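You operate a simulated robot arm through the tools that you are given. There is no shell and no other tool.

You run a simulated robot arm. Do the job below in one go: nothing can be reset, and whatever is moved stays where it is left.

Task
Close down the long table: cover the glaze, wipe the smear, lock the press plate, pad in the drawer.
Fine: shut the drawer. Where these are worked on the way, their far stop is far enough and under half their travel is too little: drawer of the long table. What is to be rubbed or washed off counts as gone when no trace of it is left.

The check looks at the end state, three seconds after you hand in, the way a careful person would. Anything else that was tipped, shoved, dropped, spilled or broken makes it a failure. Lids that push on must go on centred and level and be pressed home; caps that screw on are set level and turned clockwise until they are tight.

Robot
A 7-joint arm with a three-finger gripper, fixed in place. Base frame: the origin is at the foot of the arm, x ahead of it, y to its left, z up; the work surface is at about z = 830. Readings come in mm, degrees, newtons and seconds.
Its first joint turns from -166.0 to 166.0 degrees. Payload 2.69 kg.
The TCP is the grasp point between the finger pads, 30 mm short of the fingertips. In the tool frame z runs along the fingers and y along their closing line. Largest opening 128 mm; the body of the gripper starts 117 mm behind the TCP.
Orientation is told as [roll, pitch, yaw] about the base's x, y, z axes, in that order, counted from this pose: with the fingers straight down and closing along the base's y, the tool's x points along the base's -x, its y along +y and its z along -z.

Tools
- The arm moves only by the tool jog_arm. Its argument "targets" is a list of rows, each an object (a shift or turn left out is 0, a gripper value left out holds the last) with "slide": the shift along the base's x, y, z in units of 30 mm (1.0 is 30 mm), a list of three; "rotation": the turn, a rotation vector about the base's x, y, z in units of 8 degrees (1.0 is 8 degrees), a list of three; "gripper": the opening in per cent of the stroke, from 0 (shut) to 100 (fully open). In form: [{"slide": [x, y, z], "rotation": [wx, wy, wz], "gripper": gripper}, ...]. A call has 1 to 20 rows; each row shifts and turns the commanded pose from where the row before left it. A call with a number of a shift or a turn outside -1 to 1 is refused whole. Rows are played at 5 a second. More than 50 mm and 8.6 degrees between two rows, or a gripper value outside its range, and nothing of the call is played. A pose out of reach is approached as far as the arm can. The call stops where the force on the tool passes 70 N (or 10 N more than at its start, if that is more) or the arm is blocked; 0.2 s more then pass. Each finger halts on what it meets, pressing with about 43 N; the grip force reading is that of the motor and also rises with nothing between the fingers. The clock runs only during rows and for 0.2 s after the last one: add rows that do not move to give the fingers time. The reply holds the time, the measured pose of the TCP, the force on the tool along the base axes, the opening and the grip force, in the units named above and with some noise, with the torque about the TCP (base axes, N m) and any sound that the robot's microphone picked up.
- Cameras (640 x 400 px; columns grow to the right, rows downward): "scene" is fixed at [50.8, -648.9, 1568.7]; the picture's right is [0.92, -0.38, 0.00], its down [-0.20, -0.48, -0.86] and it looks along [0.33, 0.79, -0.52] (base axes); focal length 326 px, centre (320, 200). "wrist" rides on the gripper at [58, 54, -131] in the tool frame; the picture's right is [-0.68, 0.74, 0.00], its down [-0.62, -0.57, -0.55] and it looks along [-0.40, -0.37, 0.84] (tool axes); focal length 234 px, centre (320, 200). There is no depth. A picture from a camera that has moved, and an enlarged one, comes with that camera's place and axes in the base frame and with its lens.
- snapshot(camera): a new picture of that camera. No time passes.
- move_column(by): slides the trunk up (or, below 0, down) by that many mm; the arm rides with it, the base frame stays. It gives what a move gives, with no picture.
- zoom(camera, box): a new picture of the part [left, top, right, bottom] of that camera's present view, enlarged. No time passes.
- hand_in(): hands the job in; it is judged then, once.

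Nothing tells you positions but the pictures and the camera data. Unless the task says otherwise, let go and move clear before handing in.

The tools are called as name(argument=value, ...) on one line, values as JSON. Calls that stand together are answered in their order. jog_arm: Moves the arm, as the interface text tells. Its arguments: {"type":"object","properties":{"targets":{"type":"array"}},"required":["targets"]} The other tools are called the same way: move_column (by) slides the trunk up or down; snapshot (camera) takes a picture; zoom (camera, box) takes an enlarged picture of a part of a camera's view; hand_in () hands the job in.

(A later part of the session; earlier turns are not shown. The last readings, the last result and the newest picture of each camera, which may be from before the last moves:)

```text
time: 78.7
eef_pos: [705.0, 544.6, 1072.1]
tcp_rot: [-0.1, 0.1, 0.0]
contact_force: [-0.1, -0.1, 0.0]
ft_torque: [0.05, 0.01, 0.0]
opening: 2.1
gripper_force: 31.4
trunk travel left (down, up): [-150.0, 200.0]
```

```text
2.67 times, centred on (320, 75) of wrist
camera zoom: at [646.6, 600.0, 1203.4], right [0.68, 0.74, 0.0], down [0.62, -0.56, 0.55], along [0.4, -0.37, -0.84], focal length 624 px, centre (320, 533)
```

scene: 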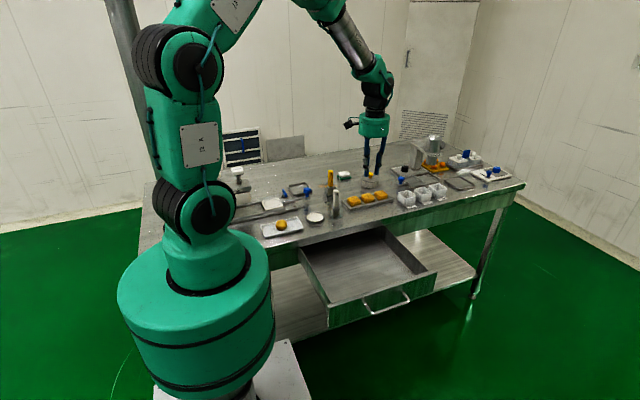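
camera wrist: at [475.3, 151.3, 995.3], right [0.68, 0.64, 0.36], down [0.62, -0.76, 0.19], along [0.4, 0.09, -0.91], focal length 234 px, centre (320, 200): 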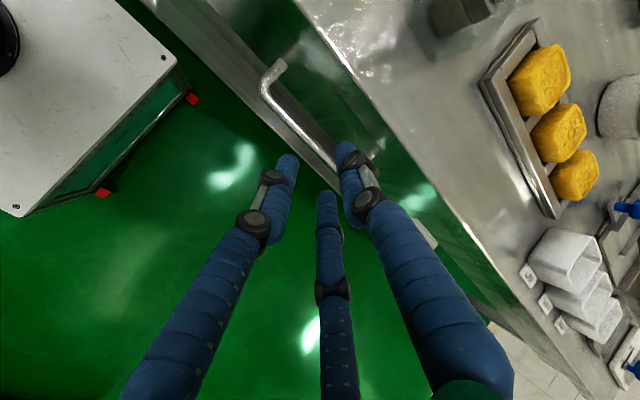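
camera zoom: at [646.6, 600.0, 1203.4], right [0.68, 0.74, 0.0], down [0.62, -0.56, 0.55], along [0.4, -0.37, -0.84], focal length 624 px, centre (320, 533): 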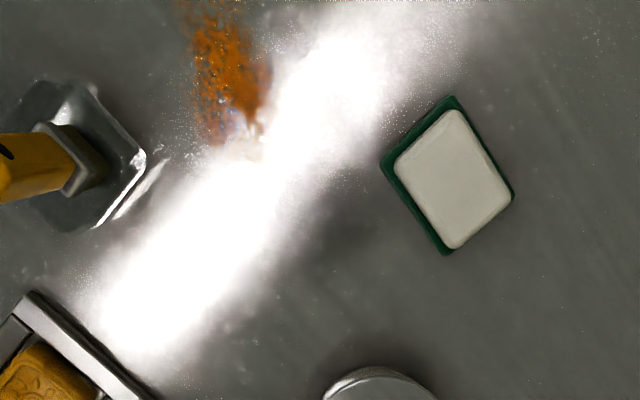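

The pad is at about (706.7, 631.6), axis-aligned. I'll come down over it with the thumb on its +y side and stop just above to check.

jog_arm(targets=[{"slide": [0.02, 0.88, 0], "gripper": 60}, {"slide": [0.02, 0.88, 0]}, {"slide": [0.02, 0.89, 0]}, {"slide": [0, 0, -1]}, {"slide": [0, 0, -1]}, {"slide": [0, 0, -1]}, {"slide": [0, 0, -1]}, {"slide": [0, 0, -1]}, {"slide": [0, 0, -0.6]}, {}, {}, {}])

zoom(camera="wrist", box=[220, 80, 420, 220])

zoom(camera="scene", box=[316, 136, 376, 196])

```text
time: 81.3
eef_pos: [710.8, 622.2, 903.0]
tcp_rot: [-0.1, 0.1, 0.1]
contact_force: [-0.4, 0.2, -0.5]
ft_torque: [-0.01, 0.03, 0.01]
opening: 76.9
gripper_force: 0.0
trunk travel left (down, up): [-150.0, 200.0]
```

```text
2.86 times, centred on (320, 150) of wrist
camera zoom: at [653.5, 678.5, 1035.0], right [0.68, 0.74, 0.0], down [0.62, -0.56, 0.55], along [0.4, -0.37, -0.84], focal length 669 px, centre (320, 343)
```

zoom: 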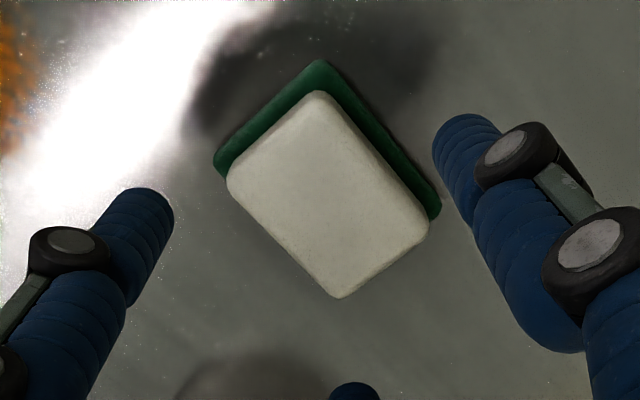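

```text
6.67 times, centred on (346, 166) of scene
camera zoom: at [50.8, -648.9, 1568.7], right [0.92, -0.38, 0.0], down [-0.2, -0.48, -0.86], along [0.33, 0.79, -0.52], focal length 2173 px, centre (147, 427)
```

zoom: 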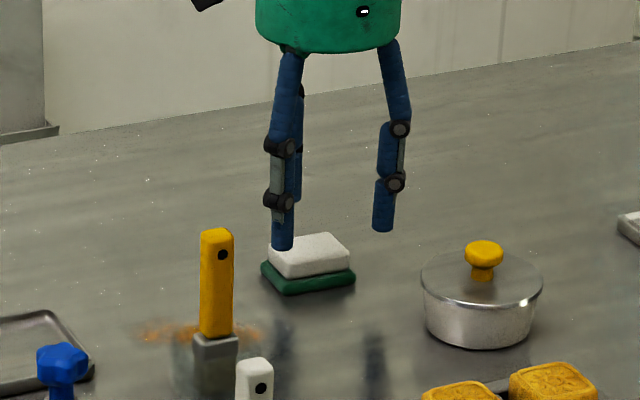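

The pad centre is at TCP + (-5, +9); I'll shift to make it (0, +7.5), lower to z≈874 and close.

jog_arm(targets=[{"slide": [-0.17, 0.05, 0]}, {"slide": [0, 0, -0.5]}, {"slide": [0, 0, -0.47]}, {}, {"gripper": 0}, {}, {}, {}, {}])

zoom(camera="wrist", box=[220, 80, 420, 220])

zoom(camera="scene", box=[326, 160, 366, 190])

```text
time: 83.3
eef_pos: [707.4, 625.2, 874.9]
tcp_rot: [0.0, 0.0, 0.1]
contact_force: [0.9, 1.1, 6.0]
ft_torque: [0.11, 0.0, 0.04]
opening: 48.1
gripper_force: 43.3
trunk travel left (down, up): [-150.0, 200.0]
```

```text
2.86 times, centred on (320, 150) of wrist
camera zoom: at [648.7, 680.7, 1007.1], right [0.68, 0.74, 0.0], down [0.62, -0.56, 0.55], along [0.4, -0.37, -0.84], focal length 669 px, centre (320, 343)
```

zoom: 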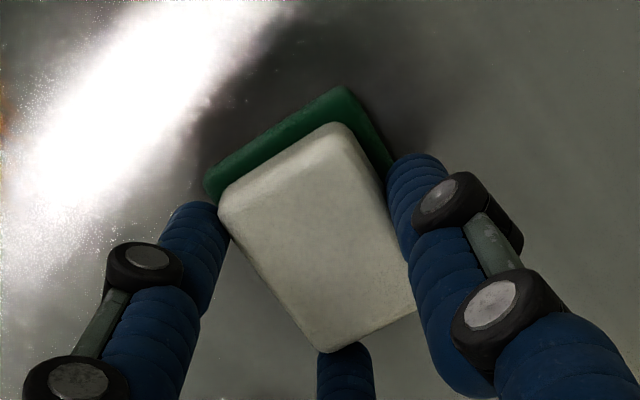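

```text
13.33 times, centred on (346, 175) of scene
camera zoom: at [50.8, -648.9, 1568.7], right [0.92, -0.38, 0.0], down [-0.2, -0.48, -0.86], along [0.33, 0.79, -0.52], focal length 4345 px, centre (-27, 533)
```

zoom: 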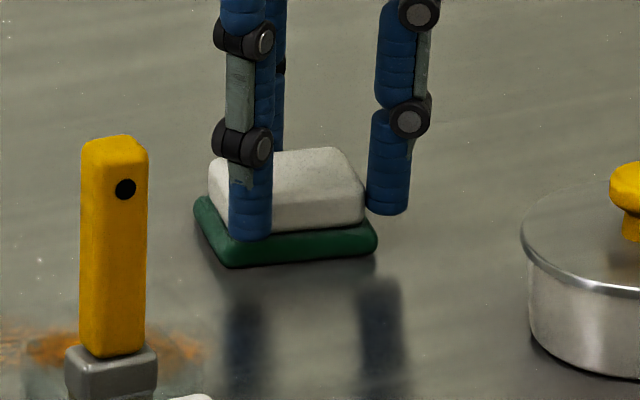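

The pad is gripped (48 mm opening). I'll lift it a little to check the hold.

jog_arm(targets=[{"slide": [0, 0, 0.3]}, {"slide": [0, 0, 0.6]}, {}, {}])

zoom(camera="scene", box=[326, 155, 366, 185])

zoom(camera="wrist", box=[220, 80, 420, 220])

```text
time: 84.3
eef_pos: [705.8, 624.3, 902.9]
tcp_rot: [-0.1, 0.1, 0.1]
contact_force: [-0.7, 0.3, 0.5]
ft_torque: [-0.01, 0.01, 0.04]
opening: 47.5
gripper_force: 42.8
trunk travel left (down, up): [-150.0, 200.0]
```

```text
13.33 times, centred on (346, 170) of scene
camera zoom: at [50.8, -648.9, 1568.7], right [0.92, -0.38, 0.0], down [-0.2, -0.48, -0.86], along [0.33, 0.79, -0.52], focal length 4345 px, centre (-27, 600)
```

zoom: 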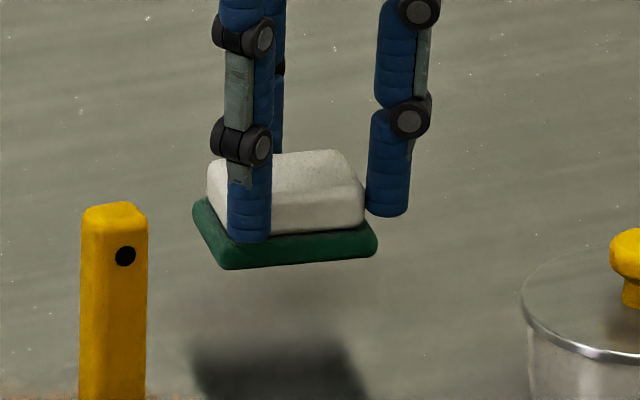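

```text
2.86 times, centred on (320, 150) of wrist
camera zoom: at [646.9, 680.0, 1034.2], right [0.68, 0.74, 0.0], down [0.62, -0.56, 0.55], along [0.4, -0.37, -0.84], focal length 669 px, centre (320, 343)
```

zoom: 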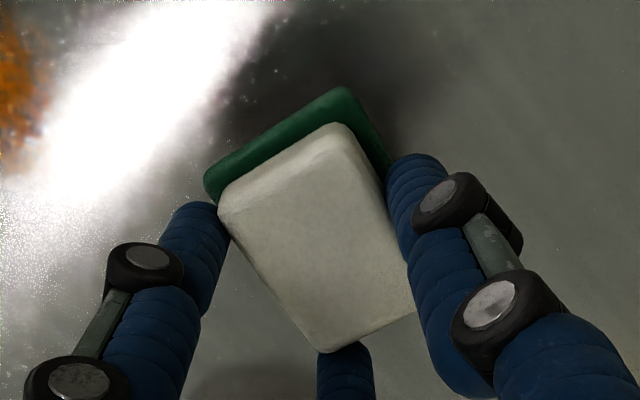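

The pad is held level. I'll carry it to the far end of the smear, lower it and check contact force.

jog_arm(targets=[{"slide": [-0.68, -0.44, 0]}, {"slide": [-0.68, -0.44, 0]}, {"slide": [-0.68, -0.44, 0]}, {"slide": [0, 0, -0.45]}, {"slide": [0, 0, -0.4]}, {"slide": [0, 0, -0.1]}, {}, {}])

```text
time: 86.1
eef_pos: [645.7, 586.2, 875.6]
tcp_rot: [0.1, -0.1, 0.0]
contact_force: [1.9, -2.4, 22.7]
ft_torque: [0.01, 0.21, 0.14]
opening: 47.0
gripper_force: 43.0
trunk travel left (down, up): [-150.0, 200.0]
```

Contact is good at 23 N. First wiping strokes, back and forth along x at this y.

jog_arm(targets=[{"slide": [-0.38, 0, 0]}, {"slide": [-0.38, 0, 0]}, {"slide": [-0.38, 0, 0]}, {"slide": [-0.38, 0, 0]}, {"slide": [-0.38, 0, 0]}, {"slide": [-0.38, 0, 0]}, {"slide": [-0.38, 0, 0]}, {"slide": [-0.38, 0, 0]}, {"slide": [0.38, 0, 0]}, {"slide": [0.38, 0, 0]}, {"slide": [0.38, 0, 0]}, {"slide": [0.38, 0, 0]}, {"slide": [0.38, 0, 0]}, {"slide": [0.38, 0, 0]}, {"slide": [0.38, 0, 0]}, {"slide": [0.38, 0, 0]}, {}])

zoom(camera="scene", box=[306, 155, 366, 195])

snapshot(camera="wrist")

```text
time: 89.7
eef_pos: [642.7, 584.8, 874.2]
tcp_rot: [-0.2, 0.0, 0.0]
contact_force: [-5.8, -0.4, 14.5]
ft_torque: [0.14, 0.34, 0.17]
opening: 45.8
gripper_force: 43.1
trunk travel left (down, up): [-150.0, 200.0]
```

```text
10.00 times, centred on (336, 175) of scene
camera zoom: at [50.8, -648.9, 1568.7], right [0.92, -0.38, 0.0], down [-0.2, -0.48, -0.86], along [0.33, 0.79, -0.52], focal length 3259 px, centre (160, 450)
```

zoom: 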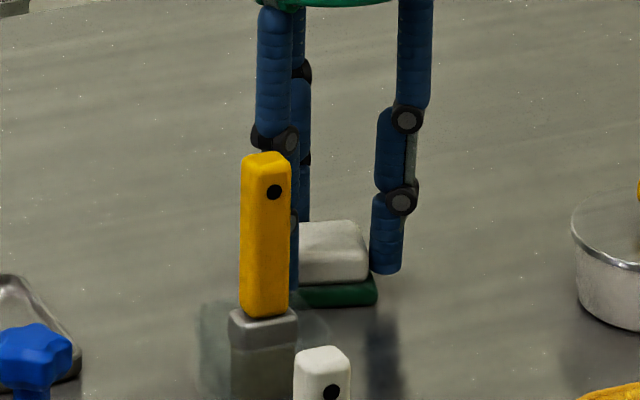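

```text
taken
camera wrist: at [584.5, 640.6, 1005.1], right [0.68, 0.74, 0.0], down [0.62, -0.56, 0.55], along [0.4, -0.37, -0.84], focal length 234 px, centre (320, 200)
```

wrist: 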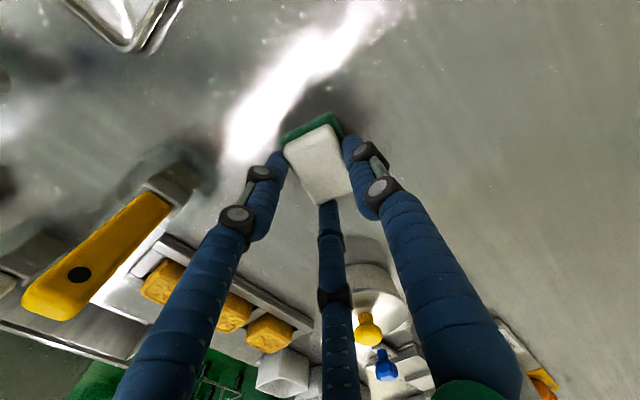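

The smear is mostly gone from here. I'll wipe a lower strip as well, then an upper strip.

jog_arm(targets=[{"slide": [0, -0.37, -0.005]}, {"slide": [0, -0.36, 0]}, {"slide": [-0.43, 0, 0]}, {"slide": [-0.43, 0, 0]}, {"slide": [-0.43, 0, 0]}, {"slide": [-0.43, 0, 0]}, {"slide": [-0.43, 0, 0]}, {"slide": [-0.43, 0, 0]}, {"slide": [-0.42, 0, 0]}, {"slide": [0.43, 0, 0]}, {"slide": [0.43, 0, 0]}, {"slide": [0.43, 0, 0]}, {"slide": [0.43, 0, 0]}, {"slide": [0.43, 0, 0]}, {"slide": [0.43, 0, 0]}, {"slide": [0.42, 0, 0]}, {}])

jog_arm(targets=[{"slide": [0, 0.45, 0]}, {"slide": [0, 0.45, 0]}, {"slide": [0, 0.4, 0]}, {"slide": [-0.43, 0, 0]}, {"slide": [-0.43, 0, 0]}, {"slide": [-0.43, 0, 0]}, {"slide": [-0.43, 0, 0]}, {"slide": [-0.43, 0, 0]}, {"slide": [-0.43, 0, 0]}, {"slide": [-0.42, 0, 0]}, {"slide": [0.43, 0, 0]}, {"slide": [0.43, 0, 0]}, {"slide": [0.43, 0, 0]}, {"slide": [0.43, 0, 0]}, {"slide": [0.43, 0, 0]}, {"slide": [0.43, 0, 0]}, {"slide": [0.42, 0, 0]}, {}])

```text
time: 93.3
eef_pos: [643.0, 564.8, 874.0]
tcp_rot: [-0.1, 0.1, 0.0]
contact_force: [-0.3, -0.2, -0.4]
ft_torque: [0.02, 0.06, 0.06]
opening: 45.4
gripper_force: 43.2
trunk travel left (down, up): [-150.0, 200.0]
```

```text
time: 97.1
eef_pos: [644.6, 603.7, 875.2]
tcp_rot: [-0.1, 0.1, 0.0]
contact_force: [-0.2, 1.0, 0.1]
ft_torque: [0.02, 0.01, 0.0]
opening: 45.1
gripper_force: 43.2
trunk travel left (down, up): [-150.0, 200.0]
```

Contact force has faded because the pad crept up in the grip. I'll lift slightly and inspect the surface.

jog_arm(targets=[{"slide": [0, 0, 1]}, {"slide": [0, 0, 1]}, {"slide": [0.9, 0, 1]}, {"slide": [0.9, -0.3, 1]}, {"slide": [0.9, -0.3, 1]}, {}, {}])

zoom(camera="scene", box=[306, 165, 366, 200])

snapshot(camera="wrist")

zoom(camera="wrist", box=[160, 0, 380, 150])

```text
time: 98.7
eef_pos: [725.3, 588.8, 1025.2]
tcp_rot: [-0.2, 0.1, 0.1]
contact_force: [-0.4, 0.1, -0.3]
ft_torque: [0.02, -0.03, -0.02]
opening: 44.7
gripper_force: 43.3
trunk travel left (down, up): [-150.0, 200.0]
```

```text
10.67 times, centred on (336, 182) of scene
camera zoom: at [50.8, -648.9, 1568.7], right [0.92, -0.38, 0.0], down [-0.2, -0.48, -0.86], along [0.33, 0.79, -0.52], focal length 3476 px, centre (149, 387)
```

zoom: 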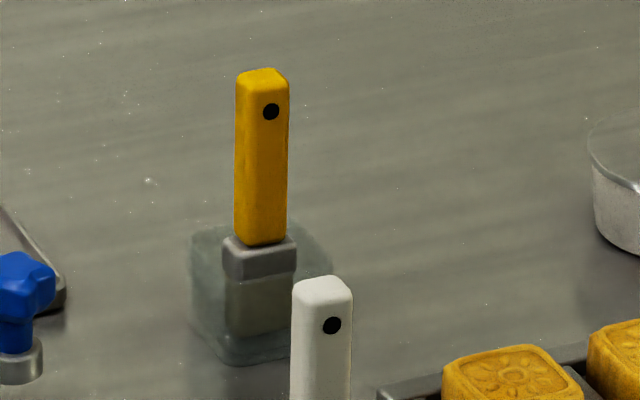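

```text
taken
camera wrist: at [666.2, 643.4, 1155.7], right [0.68, 0.74, 0.0], down [0.62, -0.56, 0.55], along [0.4, -0.37, -0.84], focal length 234 px, centre (320, 200)
```

wrist: 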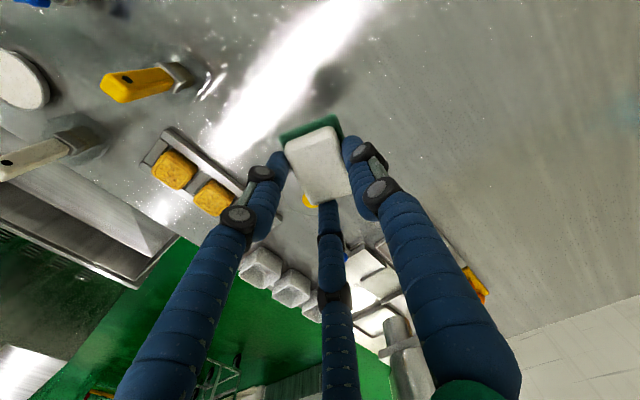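

```text
2.67 times, centred on (270, 75) of wrist
camera zoom: at [666.2, 643.4, 1155.7], right [0.68, 0.74, 0.0], down [0.62, -0.56, 0.55], along [0.4, -0.37, -0.84], focal length 624 px, centre (453, 533)
```

zoom: 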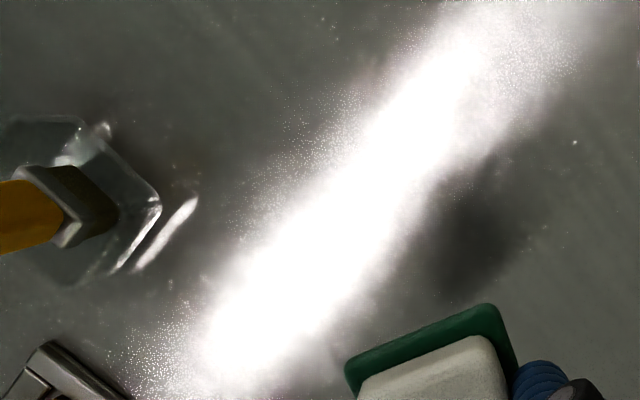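

I can't judge the area because of glare, so I'll raise and view it from another spot.

jog_arm(targets=[{"slide": [0, 0, 1]}, {"slide": [-0.98, -0.5, 0.2]}, {"slide": [-0.98, -0.5, 0]}, {"slide": [-0.98, -0.5, 0]}, {"slide": [-0.98, -0.5, 0]}, {"slide": [-0.98, -0.5, 0]}, {}, {}])

zoom(camera="wrist", box=[270, 0, 500, 150])

zoom(camera="wrist", box=[300, 20, 420, 110])

```text
time: 100.5
eef_pos: [579.1, 509.6, 1064.1]
tcp_rot: [0.0, 0.1, 0.0]
contact_force: [0.0, 0.4, 0.8]
ft_torque: [-0.02, -0.02, 0.0]
opening: 44.5
gripper_force: 43.0
trunk travel left (down, up): [-150.0, 200.0]
```

```text
2.67 times, centred on (385, 75) of wrist
camera zoom: at [521.6, 564.5, 1194.2], right [0.68, 0.74, 0.0], down [0.62, -0.56, 0.55], along [0.4, -0.37, -0.84], focal length 624 px, centre (147, 533)
```

zoom: 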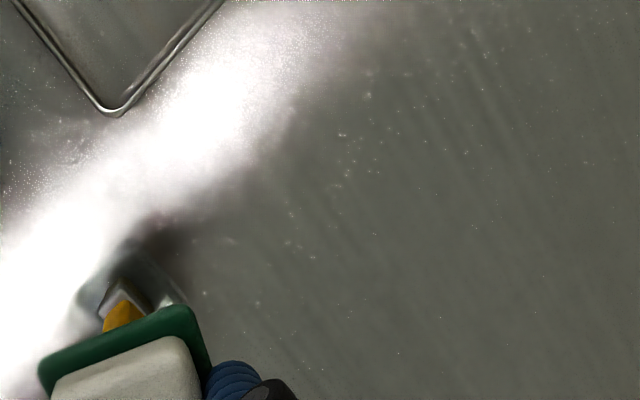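

```text
4.44 times, centred on (360, 65) of wrist
camera zoom: at [521.6, 564.5, 1194.2], right [0.68, 0.74, 0.0], down [0.62, -0.56, 0.55], along [0.4, -0.37, -0.84], focal length 1041 px, centre (142, 800)
```

zoom: 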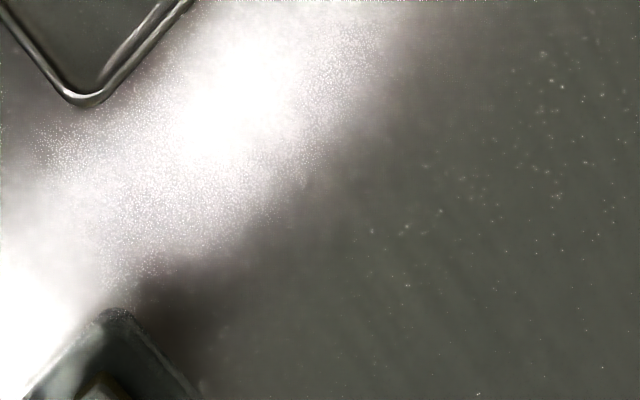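

jog_arm(targets=[{"slide": [-0.9, 0.06, 0.3]}, {"slide": [-0.9, 0.06, 0.3]}, {"slide": [-0.9, 0.06, 0.3]}, {"slide": [-0.9, 0.06, 0.3]}, {}, {}])

zoom(camera="wrist", box=[340, 80, 480, 180])

snapshot(camera="wrist")

```text
time: 101.9
eef_pos: [469.8, 516.2, 1097.0]
tcp_rot: [-0.1, 0.1, 0.0]
contact_force: [0.1, 0.3, -0.5]
ft_torque: [-0.03, 0.01, 0.0]
opening: 44.7
gripper_force: 42.6
trunk travel left (down, up): [-150.0, 200.0]
```

```text
4.00 times, centred on (410, 130) of wrist
camera zoom: at [411.3, 571.6, 1226.7], right [0.68, 0.74, 0.0], down [0.62, -0.56, 0.55], along [0.4, -0.37, -0.84], focal length 937 px, centre (-40, 480)
```

zoom: 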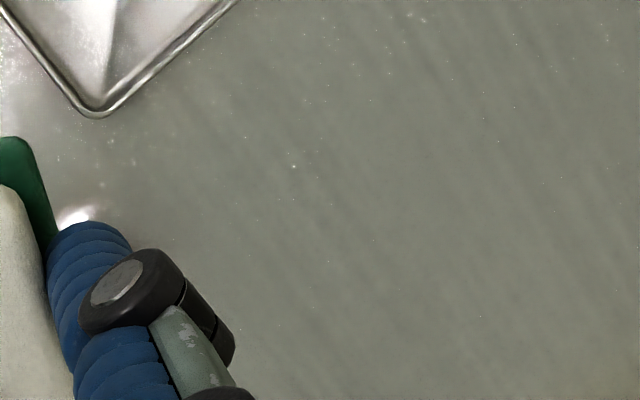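

```text
taken
camera wrist: at [411.3, 571.6, 1226.7], right [0.68, 0.74, 0.0], down [0.62, -0.56, 0.55], along [0.4, -0.37, -0.84], focal length 234 px, centre (320, 200)
```

wrist: 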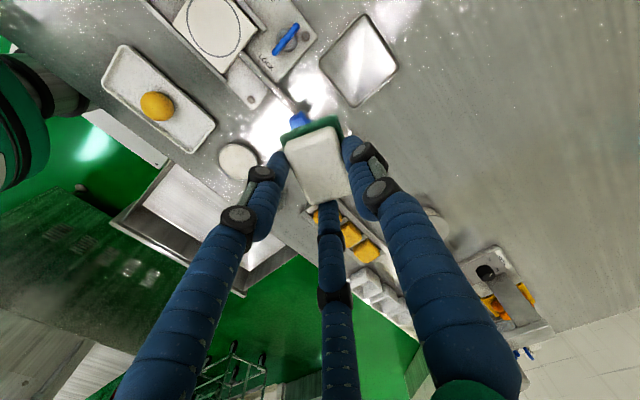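

zoom(camera="wrist", box=[384, 100, 434, 170])

zoom(camera="scene", box=[314, 172, 356, 200])

```text
5.71 times, centred on (409, 135) of wrist
camera zoom: at [411.3, 571.6, 1226.7], right [0.68, 0.74, 0.0], down [0.62, -0.56, 0.55], along [0.4, -0.37, -0.84], focal length 1338 px, centre (-189, 571)
```

zoom: 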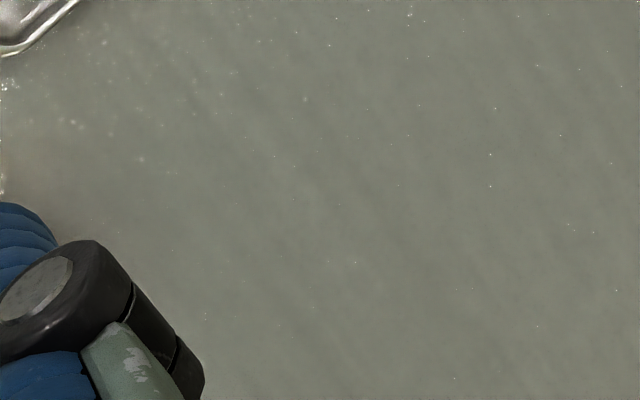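

```text
14.29 times, centred on (335, 186) of scene
camera zoom: at [50.8, -648.9, 1568.7], right [0.92, -0.38, 0.0], down [-0.2, -0.48, -0.86], along [0.33, 0.79, -0.52], focal length 4656 px, centre (106, 400)
```

zoom: 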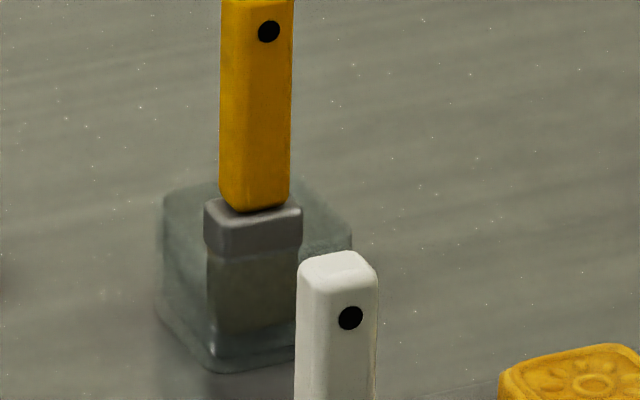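

The smear area looks clean from two views. I'll take one more look near the yellow holder on the way to the drawer.

jog_arm(targets=[{"slide": [0.5, -0.3, 0]}, {"slide": [0.5, -0.3, 0]}, {"slide": [0.5, -0.3, 0]}, {}, {}])

zoom(camera="wrist", box=[330, 60, 450, 150])

```text
time: 103.1
eef_pos: [513.4, 492.8, 1097.7]
tcp_rot: [0.0, 0.1, -0.1]
contact_force: [0.5, -0.3, 0.1]
ft_torque: [0.0, -0.03, -0.02]
opening: 44.5
gripper_force: 43.2
trunk travel left (down, up): [-150.0, 200.0]
```

```text
4.44 times, centred on (390, 105) of wrist
camera zoom: at [456.2, 547.8, 1227.9], right [0.68, 0.74, 0.0], down [0.62, -0.56, 0.55], along [0.4, -0.37, -0.84], focal length 1041 px, centre (9, 622)
```

zoom: 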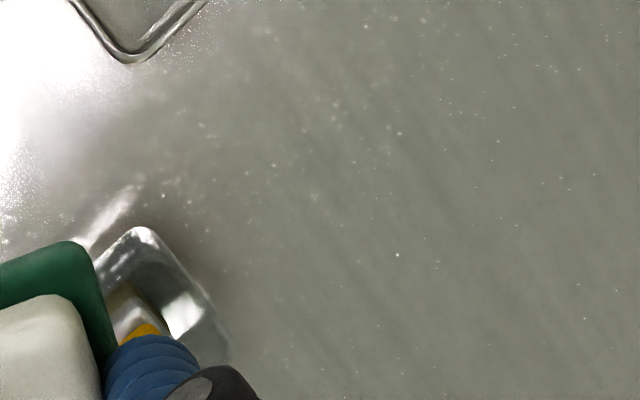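

The table is clean. Now I'll carry the pad over the open drawer and lower partway.

jog_arm(targets=[{"slide": [0.04, -0.94, 0]}, {"slide": [0.04, -0.94, 0]}, {"slide": [0.04, -0.94, 0]}, {"slide": [0.04, -0.94, 0]}, {"slide": [0.04, -0.94, 0]}, {"slide": [0.04, -0.94, 0]}, {"slide": [0.04, -0.94, 0]}, {"slide": [0.04, -0.94, 0]}, {"slide": [0.04, -0.94, 0]}, {"slide": [0.04, -0.94, 0]}, {"slide": [0.04, -0.94, 0]}, {"slide": [0.04, -0.94, 0]}, {"slide": [0.04, -0.94, 0]}, {"slide": [0.04, -0.94, 0]}, {"slide": [0, 0, -1]}, {"slide": [0, 0, -1]}, {"slide": [0, 0, -1]}, {"slide": [0, 0, -1]}, {"slide": [0, 0, -1]}, {}])

snapshot(camera="wrist")

zoom(camera="scene", box=[270, 150, 450, 340])

```text
time: 107.3
eef_pos: [532.0, 93.1, 946.7]
tcp_rot: [-0.1, 0.1, 0.1]
contact_force: [-0.2, -0.1, 0.1]
ft_torque: [-0.02, 0.01, 0.03]
opening: 44.3
gripper_force: 42.6
trunk travel left (down, up): [-150.0, 200.0]
```

```text
taken
camera wrist: at [474.6, 149.0, 1077.5], right [0.68, 0.74, 0.0], down [0.62, -0.56, 0.55], along [0.4, -0.37, -0.84], focal length 234 px, centre (320, 200)
```

wrist: 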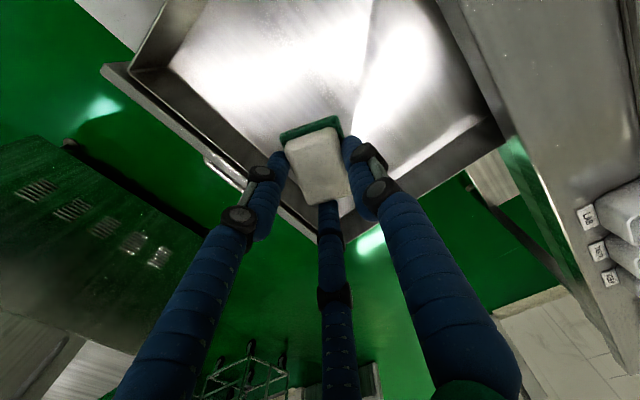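

```text
2.11 times, centred on (360, 245) of scene
camera zoom: at [50.8, -648.9, 1568.7], right [0.92, -0.38, 0.0], down [-0.2, -0.48, -0.86], along [0.33, 0.79, -0.52], focal length 686 px, centre (236, 105)
```

zoom: 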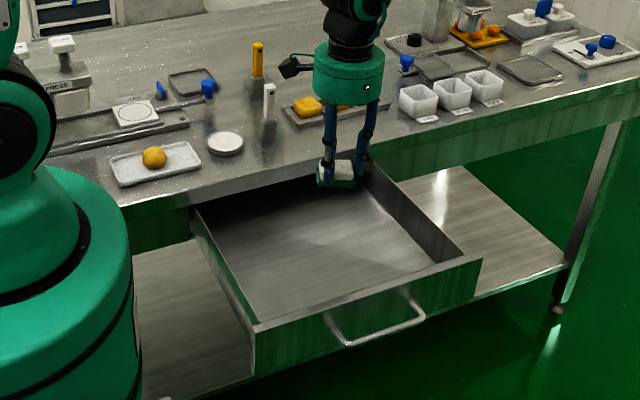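

The drawer is clear beneath. I'll lower quickly to z≈800 and then gently to the drawer floor.

jog_arm(targets=[{"slide": [0, 0, -1]}, {"slide": [0, 0, -1]}, {"slide": [0, 0, -1]}, {"slide": [0, 0, -1]}, {"slide": [0, 0, -0.8]}, {}, {}])

zoom(camera="scene", box=[310, 190, 410, 260])

```text
time: 108.9
eef_pos: [529.8, 97.9, 802.2]
tcp_rot: [-0.1, 0.2, -0.1]
contact_force: [0.1, 0.0, -0.3]
ft_torque: [0.03, -0.02, 0.01]
opening: 44.4
gripper_force: 43.4
trunk travel left (down, up): [-150.0, 200.0]
```

```text
5.71 times, centred on (360, 225) of scene
camera zoom: at [50.8, -648.9, 1568.7], right [0.92, -0.38, 0.0], down [-0.2, -0.48, -0.86], along [0.33, 0.79, -0.52], focal length 1862 px, centre (91, 57)
```

zoom: 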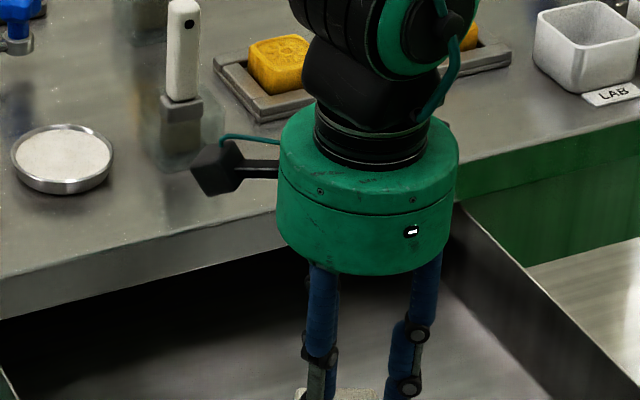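

jog_arm(targets=[{"slide": [0, 0, -0.5]}, {"slide": [0, 0, -0.5]}, {"slide": [0, 0, -0.15]}, {"slide": [0, 0, -0.15]}, {"slide": [0, 0, -0.1]}, {}])

zoom(camera="scene", box=[320, 210, 400, 280])

```text
time: 110.3
eef_pos: [531.4, 96.5, 760.7]
tcp_rot: [-0.1, 0.1, 0.0]
contact_force: [-0.4, -0.9, -0.9]
ft_torque: [-0.01, 0.0, 0.0]
opening: 44.1
gripper_force: 42.8
trunk travel left (down, up): [-150.0, 200.0]
```

```text
5.71 times, centred on (360, 245) of scene
camera zoom: at [50.8, -648.9, 1568.7], right [0.92, -0.38, 0.0], down [-0.2, -0.48, -0.86], along [0.33, 0.79, -0.52], focal length 1862 px, centre (91, -57)
```

zoom: 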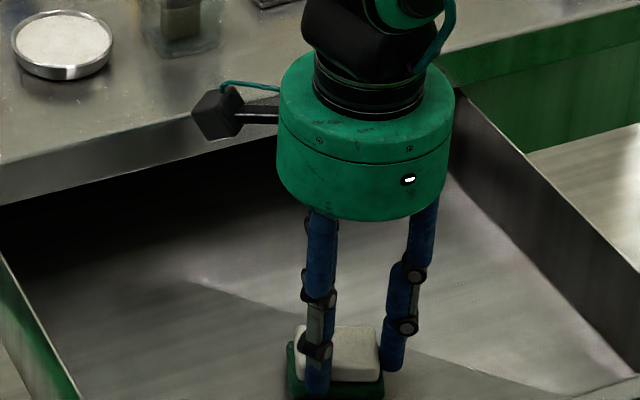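

jog_arm(targets=[{"slide": [0, 0, -0.1]}, {"slide": [0, 0, -0.1]}, {"slide": [0, 0, -0.08]}, {}])

```text
time: 111.3
eef_pos: [529.9, 96.1, 753.1]
tcp_rot: [-0.1, 0.1, 0.0]
contact_force: [-2.8, -1.3, 19.3]
ft_torque: [0.06, 0.26, 0.06]
opening: 44.3
gripper_force: 42.7
trunk travel left (down, up): [-150.0, 200.0]
```

The pad is on the drawer floor (19 N). I'll release it and rise straight up.

jog_arm(targets=[{"gripper": 50}, {"gripper": 60}, {}, {"slide": [0, 0, 0.4]}, {"slide": [0, 0, 1]}, {"slide": [0, 0, 1]}, {"slide": [0, 0, 1]}, {"slide": [0, 0, 1]}, {"slide": [0, 0, 1]}, {"slide": [0, 0, 1]}, {}])

snapshot(camera="scene")

snapshot(camera="wrist")

```text
time: 113.7
eef_pos: [530.9, 95.4, 946.3]
tcp_rot: [-0.1, 0.1, 0.1]
contact_force: [-0.3, -0.4, 1.4]
ft_torque: [-0.03, -0.03, 0.0]
opening: 76.7
gripper_force: 0.1
trunk travel left (down, up): [-150.0, 200.0]
```

```text
taken
```

scene: 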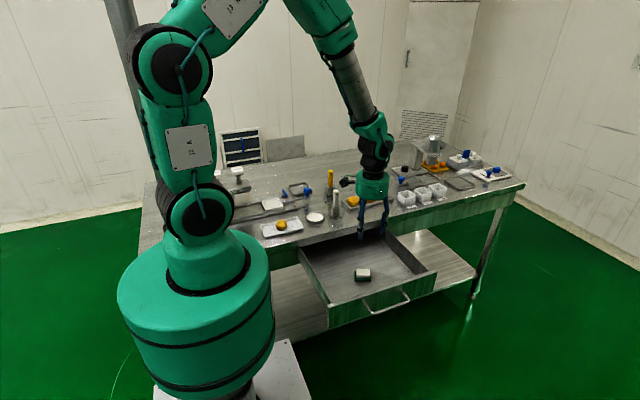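

```text
taken
camera wrist: at [471.8, 151.3, 1076.7], right [0.68, 0.74, 0.0], down [0.62, -0.56, 0.55], along [0.4, -0.37, -0.84], focal length 234 px, centre (320, 200)
```

wrist: 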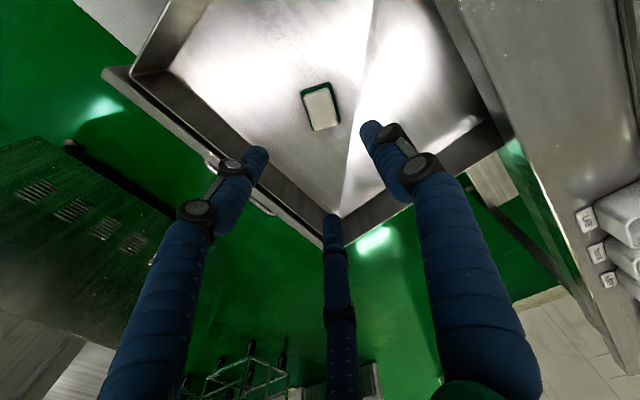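

The pad lies flat in the drawer. To shut it, I'll close the fingers, go around in front of the handle and push the bar in +y.

jog_arm(targets=[{"slide": [0, -0.98, 0], "gripper": 0}, {"slide": [0, -0.98, 0]}, {"slide": [0, -0.98, 0]}, {"slide": [0, -0.98, 0]}, {"slide": [0, -0.98, 0]}, {"slide": [0, -0.98, 0]}, {"slide": [0, -0.98, 0]}, {"slide": [0, -0.98, 0]}, {"slide": [0, 0, -0.9]}, {"slide": [0, 0, -0.9]}, {"slide": [0, 0, -0.9]}, {"slide": [0, 0, -0.9]}, {"slide": [0, 0, -0.9]}, {"slide": [0, 0, -0.9]}, {"slide": [0, 0, -0.85]}, {}, {}])

snapshot(camera="wrist")

zoom(camera="scene", box=[290, 200, 450, 330])

```text
time: 117.3
eef_pos: [533.2, -138.5, 758.4]
tcp_rot: [-0.1, 0.1, -0.1]
contact_force: [0.2, 0.2, 0.5]
ft_torque: [0.03, 0.03, 0.01]
opening: 2.2
gripper_force: 31.7
trunk travel left (down, up): [-150.0, 200.0]
```

```text
taken
camera wrist: at [474.2, -82.0, 889.3], right [0.68, 0.74, 0.0], down [0.62, -0.56, 0.55], along [0.4, -0.37, -0.84], focal length 234 px, centre (320, 200)
```

wrist: 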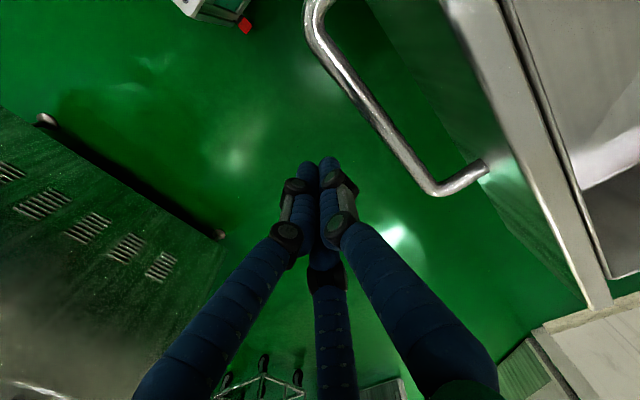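

```text
3.08 times, centred on (370, 265) of scene
camera zoom: at [50.8, -648.9, 1568.7], right [0.92, -0.38, 0.0], down [-0.2, -0.48, -0.86], along [0.33, 0.79, -0.52], focal length 1003 px, centre (166, 0)
```

zoom: 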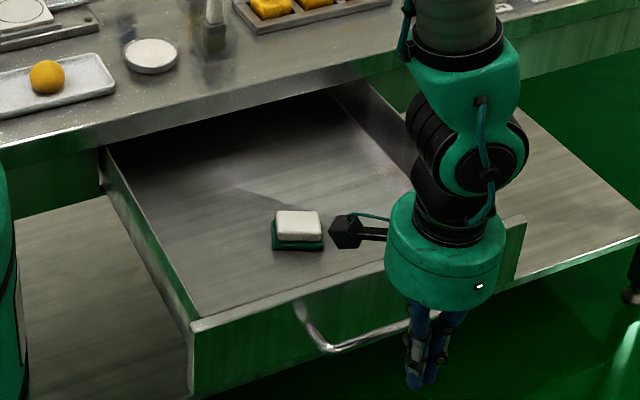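

The fingers are in front of the handle at the right height. I'll push in slowly.

jog_arm(targets=[{"slide": [-0.1, 0.4, 0]}, {"slide": [0, 0.4, 0]}, {"slide": [0, 0.3, 0]}, {"slide": [0, 0.3, 0]}, {"slide": [0, 0.4, 0]}, {"slide": [0, 0.4, 0]}, {"slide": [0, 0.4, 0]}, {"slide": [0, 0.4, 0]}, {"slide": [0, 0.4, 0]}, {"slide": [0, 0.4, 0]}, {}])

zoom(camera="scene", box=[290, 200, 450, 330])

```text
time: 119.7
eef_pos: [526.4, -25.1, 754.8]
tcp_rot: [-0.1, 0.1, 0.0]
contact_force: [0.7, -0.4, 0.4]
ft_torque: [0.02, 0.01, 0.0]
opening: 2.2
gripper_force: 31.3
trunk travel left (down, up): [-150.0, 200.0]
```

```text
3.08 times, centred on (370, 265) of scene
camera zoom: at [50.8, -648.9, 1568.7], right [0.92, -0.38, 0.0], down [-0.2, -0.48, -0.86], along [0.33, 0.79, -0.52], focal length 1003 px, centre (166, 0)
```

zoom: 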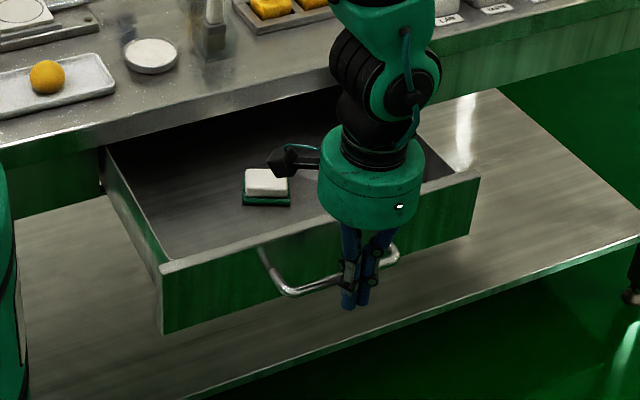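

The drawer is closing and the pad rides along. Continuing.

jog_arm(targets=[{"slide": [0, 0.4, 0]}, {"slide": [0, 0.4, 0]}, {"slide": [0, 0.4, 0]}, {"slide": [0, 0.4, 0]}, {"slide": [0, 0.4, 0]}, {"slide": [0, 0.4, 0]}, {"slide": [0, 0.4, 0]}, {"slide": [0, 0.4, 0]}, {"slide": [0, 0.4, 0]}, {"slide": [0, 0.4, 0]}, {"slide": [0, 0.4, 0]}, {"slide": [0, 0.4, 0]}, {"slide": [0, 0.4, 0]}, {"slide": [0, 0.4, 0]}, {"slide": [0, 0.4, 0]}, {}])

zoom(camera="scene", box=[280, 180, 420, 280])

```text
time: 123.1
eef_pos: [528.6, 156.4, 756.7]
tcp_rot: [0.0, 0.2, 0.0]
contact_force: [0.0, 0.1, 0.8]
ft_torque: [-0.01, 0.0, -0.03]
opening: 2.2
gripper_force: 31.7
trunk travel left (down, up): [-150.0, 200.0]
```

```text
4.00 times, centred on (350, 230) of scene
camera zoom: at [50.8, -648.9, 1568.7], right [0.92, -0.38, 0.0], down [-0.2, -0.48, -0.86], along [0.33, 0.79, -0.52], focal length 1304 px, centre (200, 80)
```

zoom: 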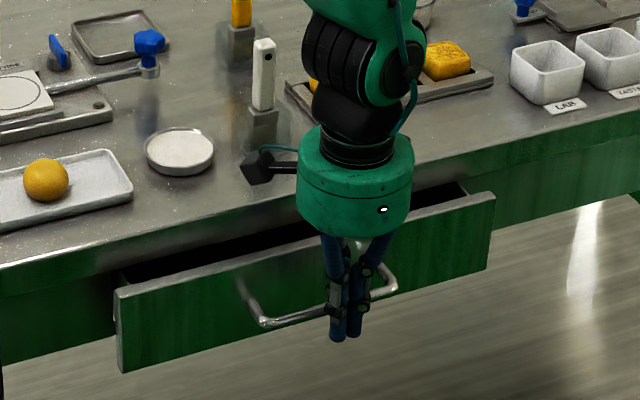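

jog_arm(targets=[{"slide": [0, 0.35, 0]}, {"slide": [0, 0.35, 0]}, {"slide": [0, 0.25, 0]}, {"slide": [0, 0.15, 0]}, {"slide": [0, 0.12, 0]}, {"slide": [0, 0.1, 0]}, {"slide": [0, 0.08, 0]}, {}])

zoom(camera="scene", box=[280, 180, 420, 280])

```text
time: 124.9
eef_pos: [529.3, 194.3, 757.3]
tcp_rot: [-0.1, 0.1, -0.1]
contact_force: [16.4, -53.7, -2.0]
ft_torque: [-0.78, -0.34, -0.3]
opening: 2.1
gripper_force: 31.0
trunk travel left (down, up): [-150.0, 200.0]
```

```text
4.00 times, centred on (350, 230) of scene
camera zoom: at [50.8, -648.9, 1568.7], right [0.92, -0.38, 0.0], down [-0.2, -0.48, -0.86], along [0.33, 0.79, -0.52], focal length 1304 px, centre (200, 80)
```

zoom: 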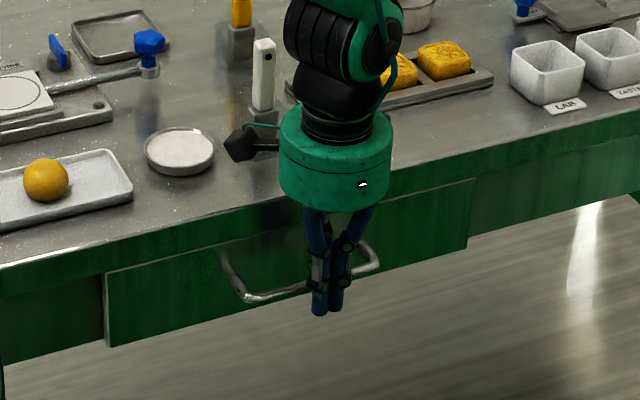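

The drawer is shut: the front is flush and it stops firmly at 54 N. I'll back off and rise clear for a final look.

jog_arm(targets=[{"slide": [0, -0.3, 0]}, {"slide": [0, -0.8, 0]}, {"slide": [0, -0.9, 0]}, {"slide": [0, -0.9, 0.5]}, {"slide": [0, -0.5, 1]}, {"slide": [0, 0, 1]}, {"slide": [0, 0, 1]}, {"slide": [0, 0, 1]}, {"slide": [0, 0, 1]}, {"slide": [0, 0, 1]}, {"slide": [0, 0, 1]}, {"slide": [0, 0, 1]}, {"slide": [0, 0, 1]}, {}])

snapshot(camera="scene")

zoom(camera="scene", box=[230, 150, 400, 256])

zoom(camera="scene", box=[280, 210, 420, 298])

zoom(camera="scene", box=[350, 160, 398, 192])

```text
time: 127.9
eef_pos: [528.4, 95.5, 1041.5]
tcp_rot: [0.0, 0.1, 0.0]
contact_force: [-0.8, 0.7, 0.6]
ft_torque: [0.02, -0.02, -0.01]
opening: 2.2
gripper_force: 31.5
trunk travel left (down, up): [-150.0, 200.0]
```

```text
taken
```

scene: 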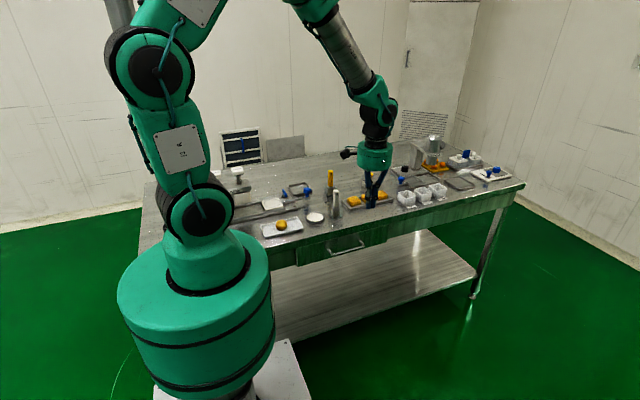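

```text
3.76 times, centred on (315, 203) of scene
camera zoom: at [50.8, -648.9, 1568.7], right [0.92, -0.38, 0.0], down [-0.2, -0.48, -0.86], along [0.33, 0.79, -0.52], focal length 1227 px, centre (339, 189)
```

zoom: 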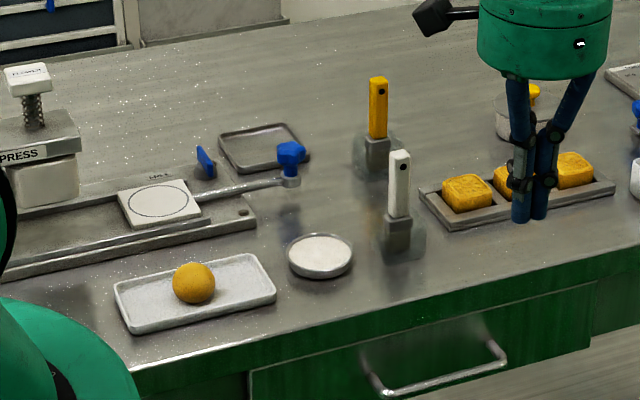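

```text
4.55 times, centred on (350, 254) of scene
camera zoom: at [50.8, -648.9, 1568.7], right [0.92, -0.38, 0.0], down [-0.2, -0.48, -0.86], along [0.33, 0.79, -0.52], focal length 1481 px, centre (184, -46)
```

zoom: 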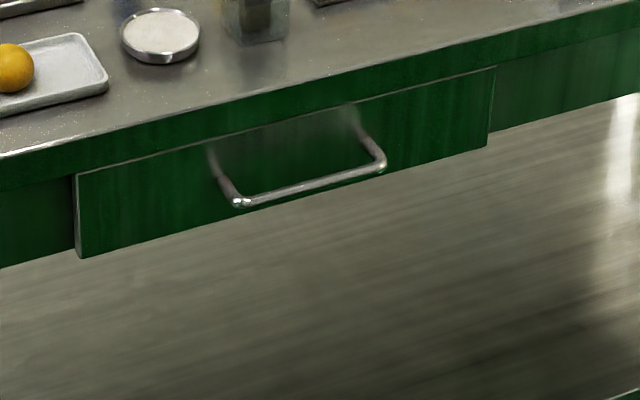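

```text
12.50 times, centred on (374, 176) of scene
camera zoom: at [50.8, -648.9, 1568.7], right [0.92, -0.38, 0.0], down [-0.2, -0.48, -0.86], along [0.33, 0.79, -0.52], focal length 4074 px, centre (-355, 500)
```

zoom: 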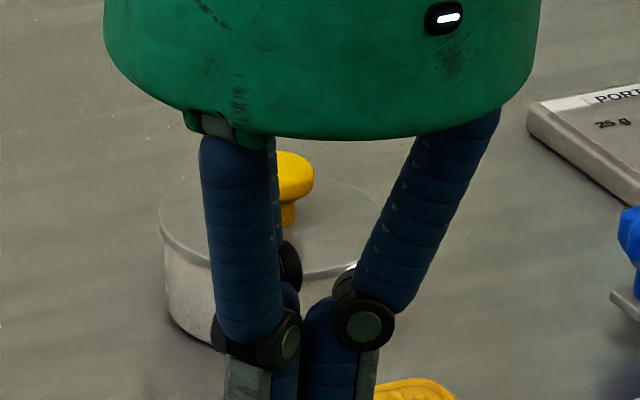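

The drawer is flush, exactly as at the start. I'll move the arm aside and double-check the lid and lock.

jog_arm(targets=[{"slide": [-0.4, -0.5, 0.9]}, {"slide": [-0.4, -0.5, 0.9]}, {"slide": [-0.4, -0.5, 0.9]}, {"slide": [-0.4, -0.5, 0.9]}, {}])

zoom(camera="scene", box=[350, 165, 398, 195])

zoom(camera="scene", box=[262, 176, 312, 206])

zoom(camera="scene", box=[360, 120, 530, 226])

zoom(camera="scene", box=[300, 160, 400, 222])

```text
time: 129.1
eef_pos: [480.4, 36.3, 1148.8]
tcp_rot: [0.0, 0.2, 0.0]
contact_force: [-0.9, -0.6, 0.1]
ft_torque: [0.02, -0.06, -0.04]
opening: 2.2
gripper_force: 31.9
trunk travel left (down, up): [-150.0, 200.0]
```

```text
13.33 times, centred on (374, 180) of scene
camera zoom: at [50.8, -648.9, 1568.7], right [0.92, -0.38, 0.0], down [-0.2, -0.48, -0.86], along [0.33, 0.79, -0.52], focal length 4345 px, centre (-400, 467)
```

zoom: 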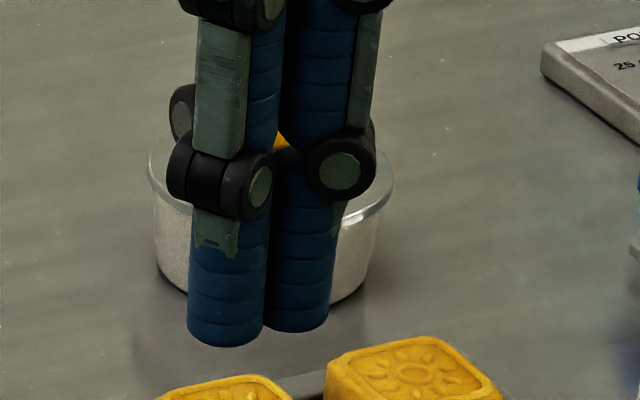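

```text
12.80 times, centred on (287, 191) of scene
camera zoom: at [50.8, -648.9, 1568.7], right [0.92, -0.38, 0.0], down [-0.2, -0.48, -0.86], along [0.33, 0.79, -0.52], focal length 4171 px, centre (742, 315)
```

zoom: 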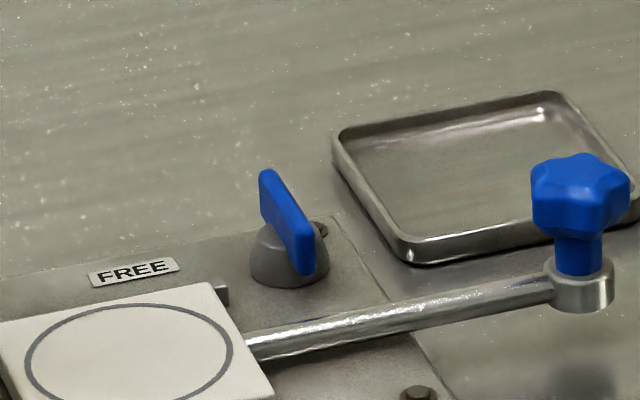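

```text
3.76 times, centred on (445, 173) of scene
camera zoom: at [50.8, -648.9, 1568.7], right [0.92, -0.38, 0.0], down [-0.2, -0.48, -0.86], along [0.33, 0.79, -0.52], focal length 1227 px, centre (-151, 302)
```

zoom: 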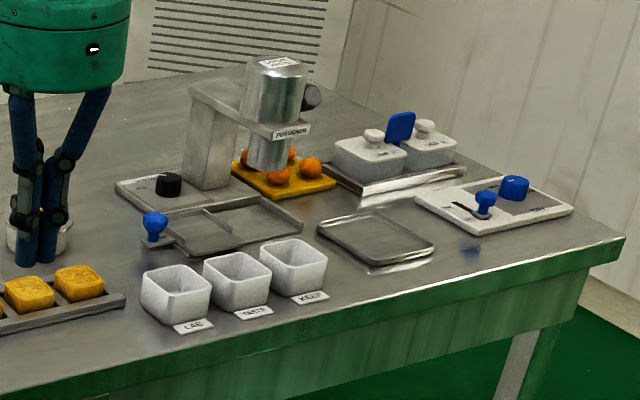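

```text
6.40 times, centred on (350, 191) of scene
camera zoom: at [50.8, -648.9, 1568.7], right [0.92, -0.38, 0.0], down [-0.2, -0.48, -0.86], along [0.33, 0.79, -0.52], focal length 2086 px, centre (128, 258)
```

zoom: 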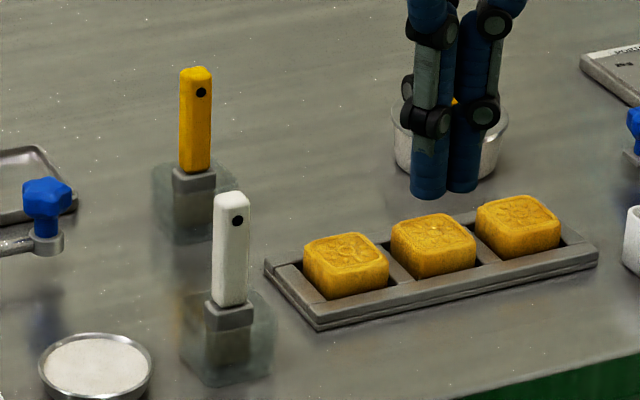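

jog_arm(targets=[{"slide": [-0.9, -0.3, 0.5]}, {"slide": [-0.9, -0.3, 0.5]}, {"slide": [-0.9, -0.3, 0.5]}, {"slide": [-0.9, -0.3, 0.5]}, {}])

zoom(camera="scene", box=[350, 165, 398, 195])

snapshot(camera="scene")

```text
time: 130.3
eef_pos: [372.9, -0.4, 1209.1]
tcp_rot: [-0.1, 0.0, -0.1]
contact_force: [-0.7, 0.7, 1.5]
ft_torque: [-0.03, -0.09, 0.0]
opening: 2.0
gripper_force: 31.9
trunk travel left (down, up): [-150.0, 200.0]
```

```text
13.33 times, centred on (374, 180) of scene
camera zoom: at [50.8, -648.9, 1568.7], right [0.92, -0.38, 0.0], down [-0.2, -0.48, -0.86], along [0.33, 0.79, -0.52], focal length 4345 px, centre (-400, 467)
```

zoom: 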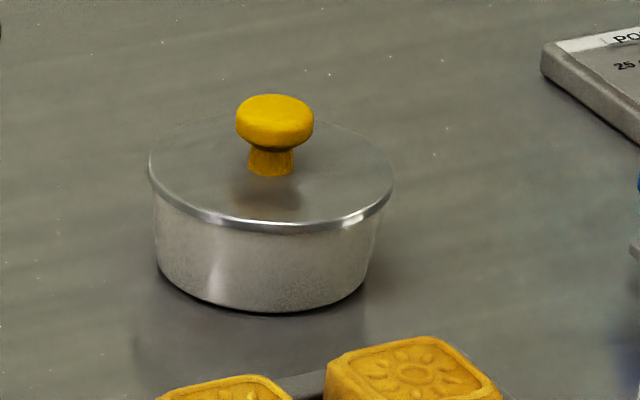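

```text
taken
```

scene: 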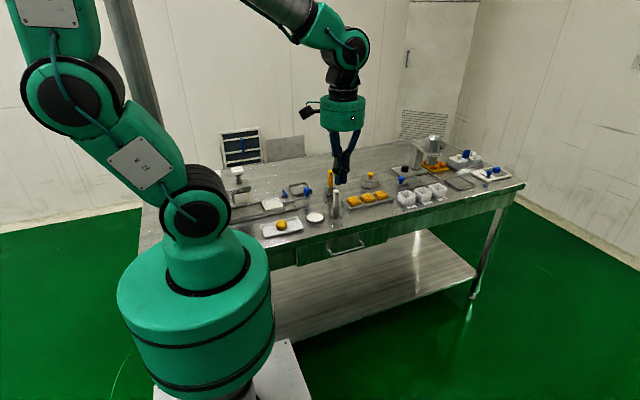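

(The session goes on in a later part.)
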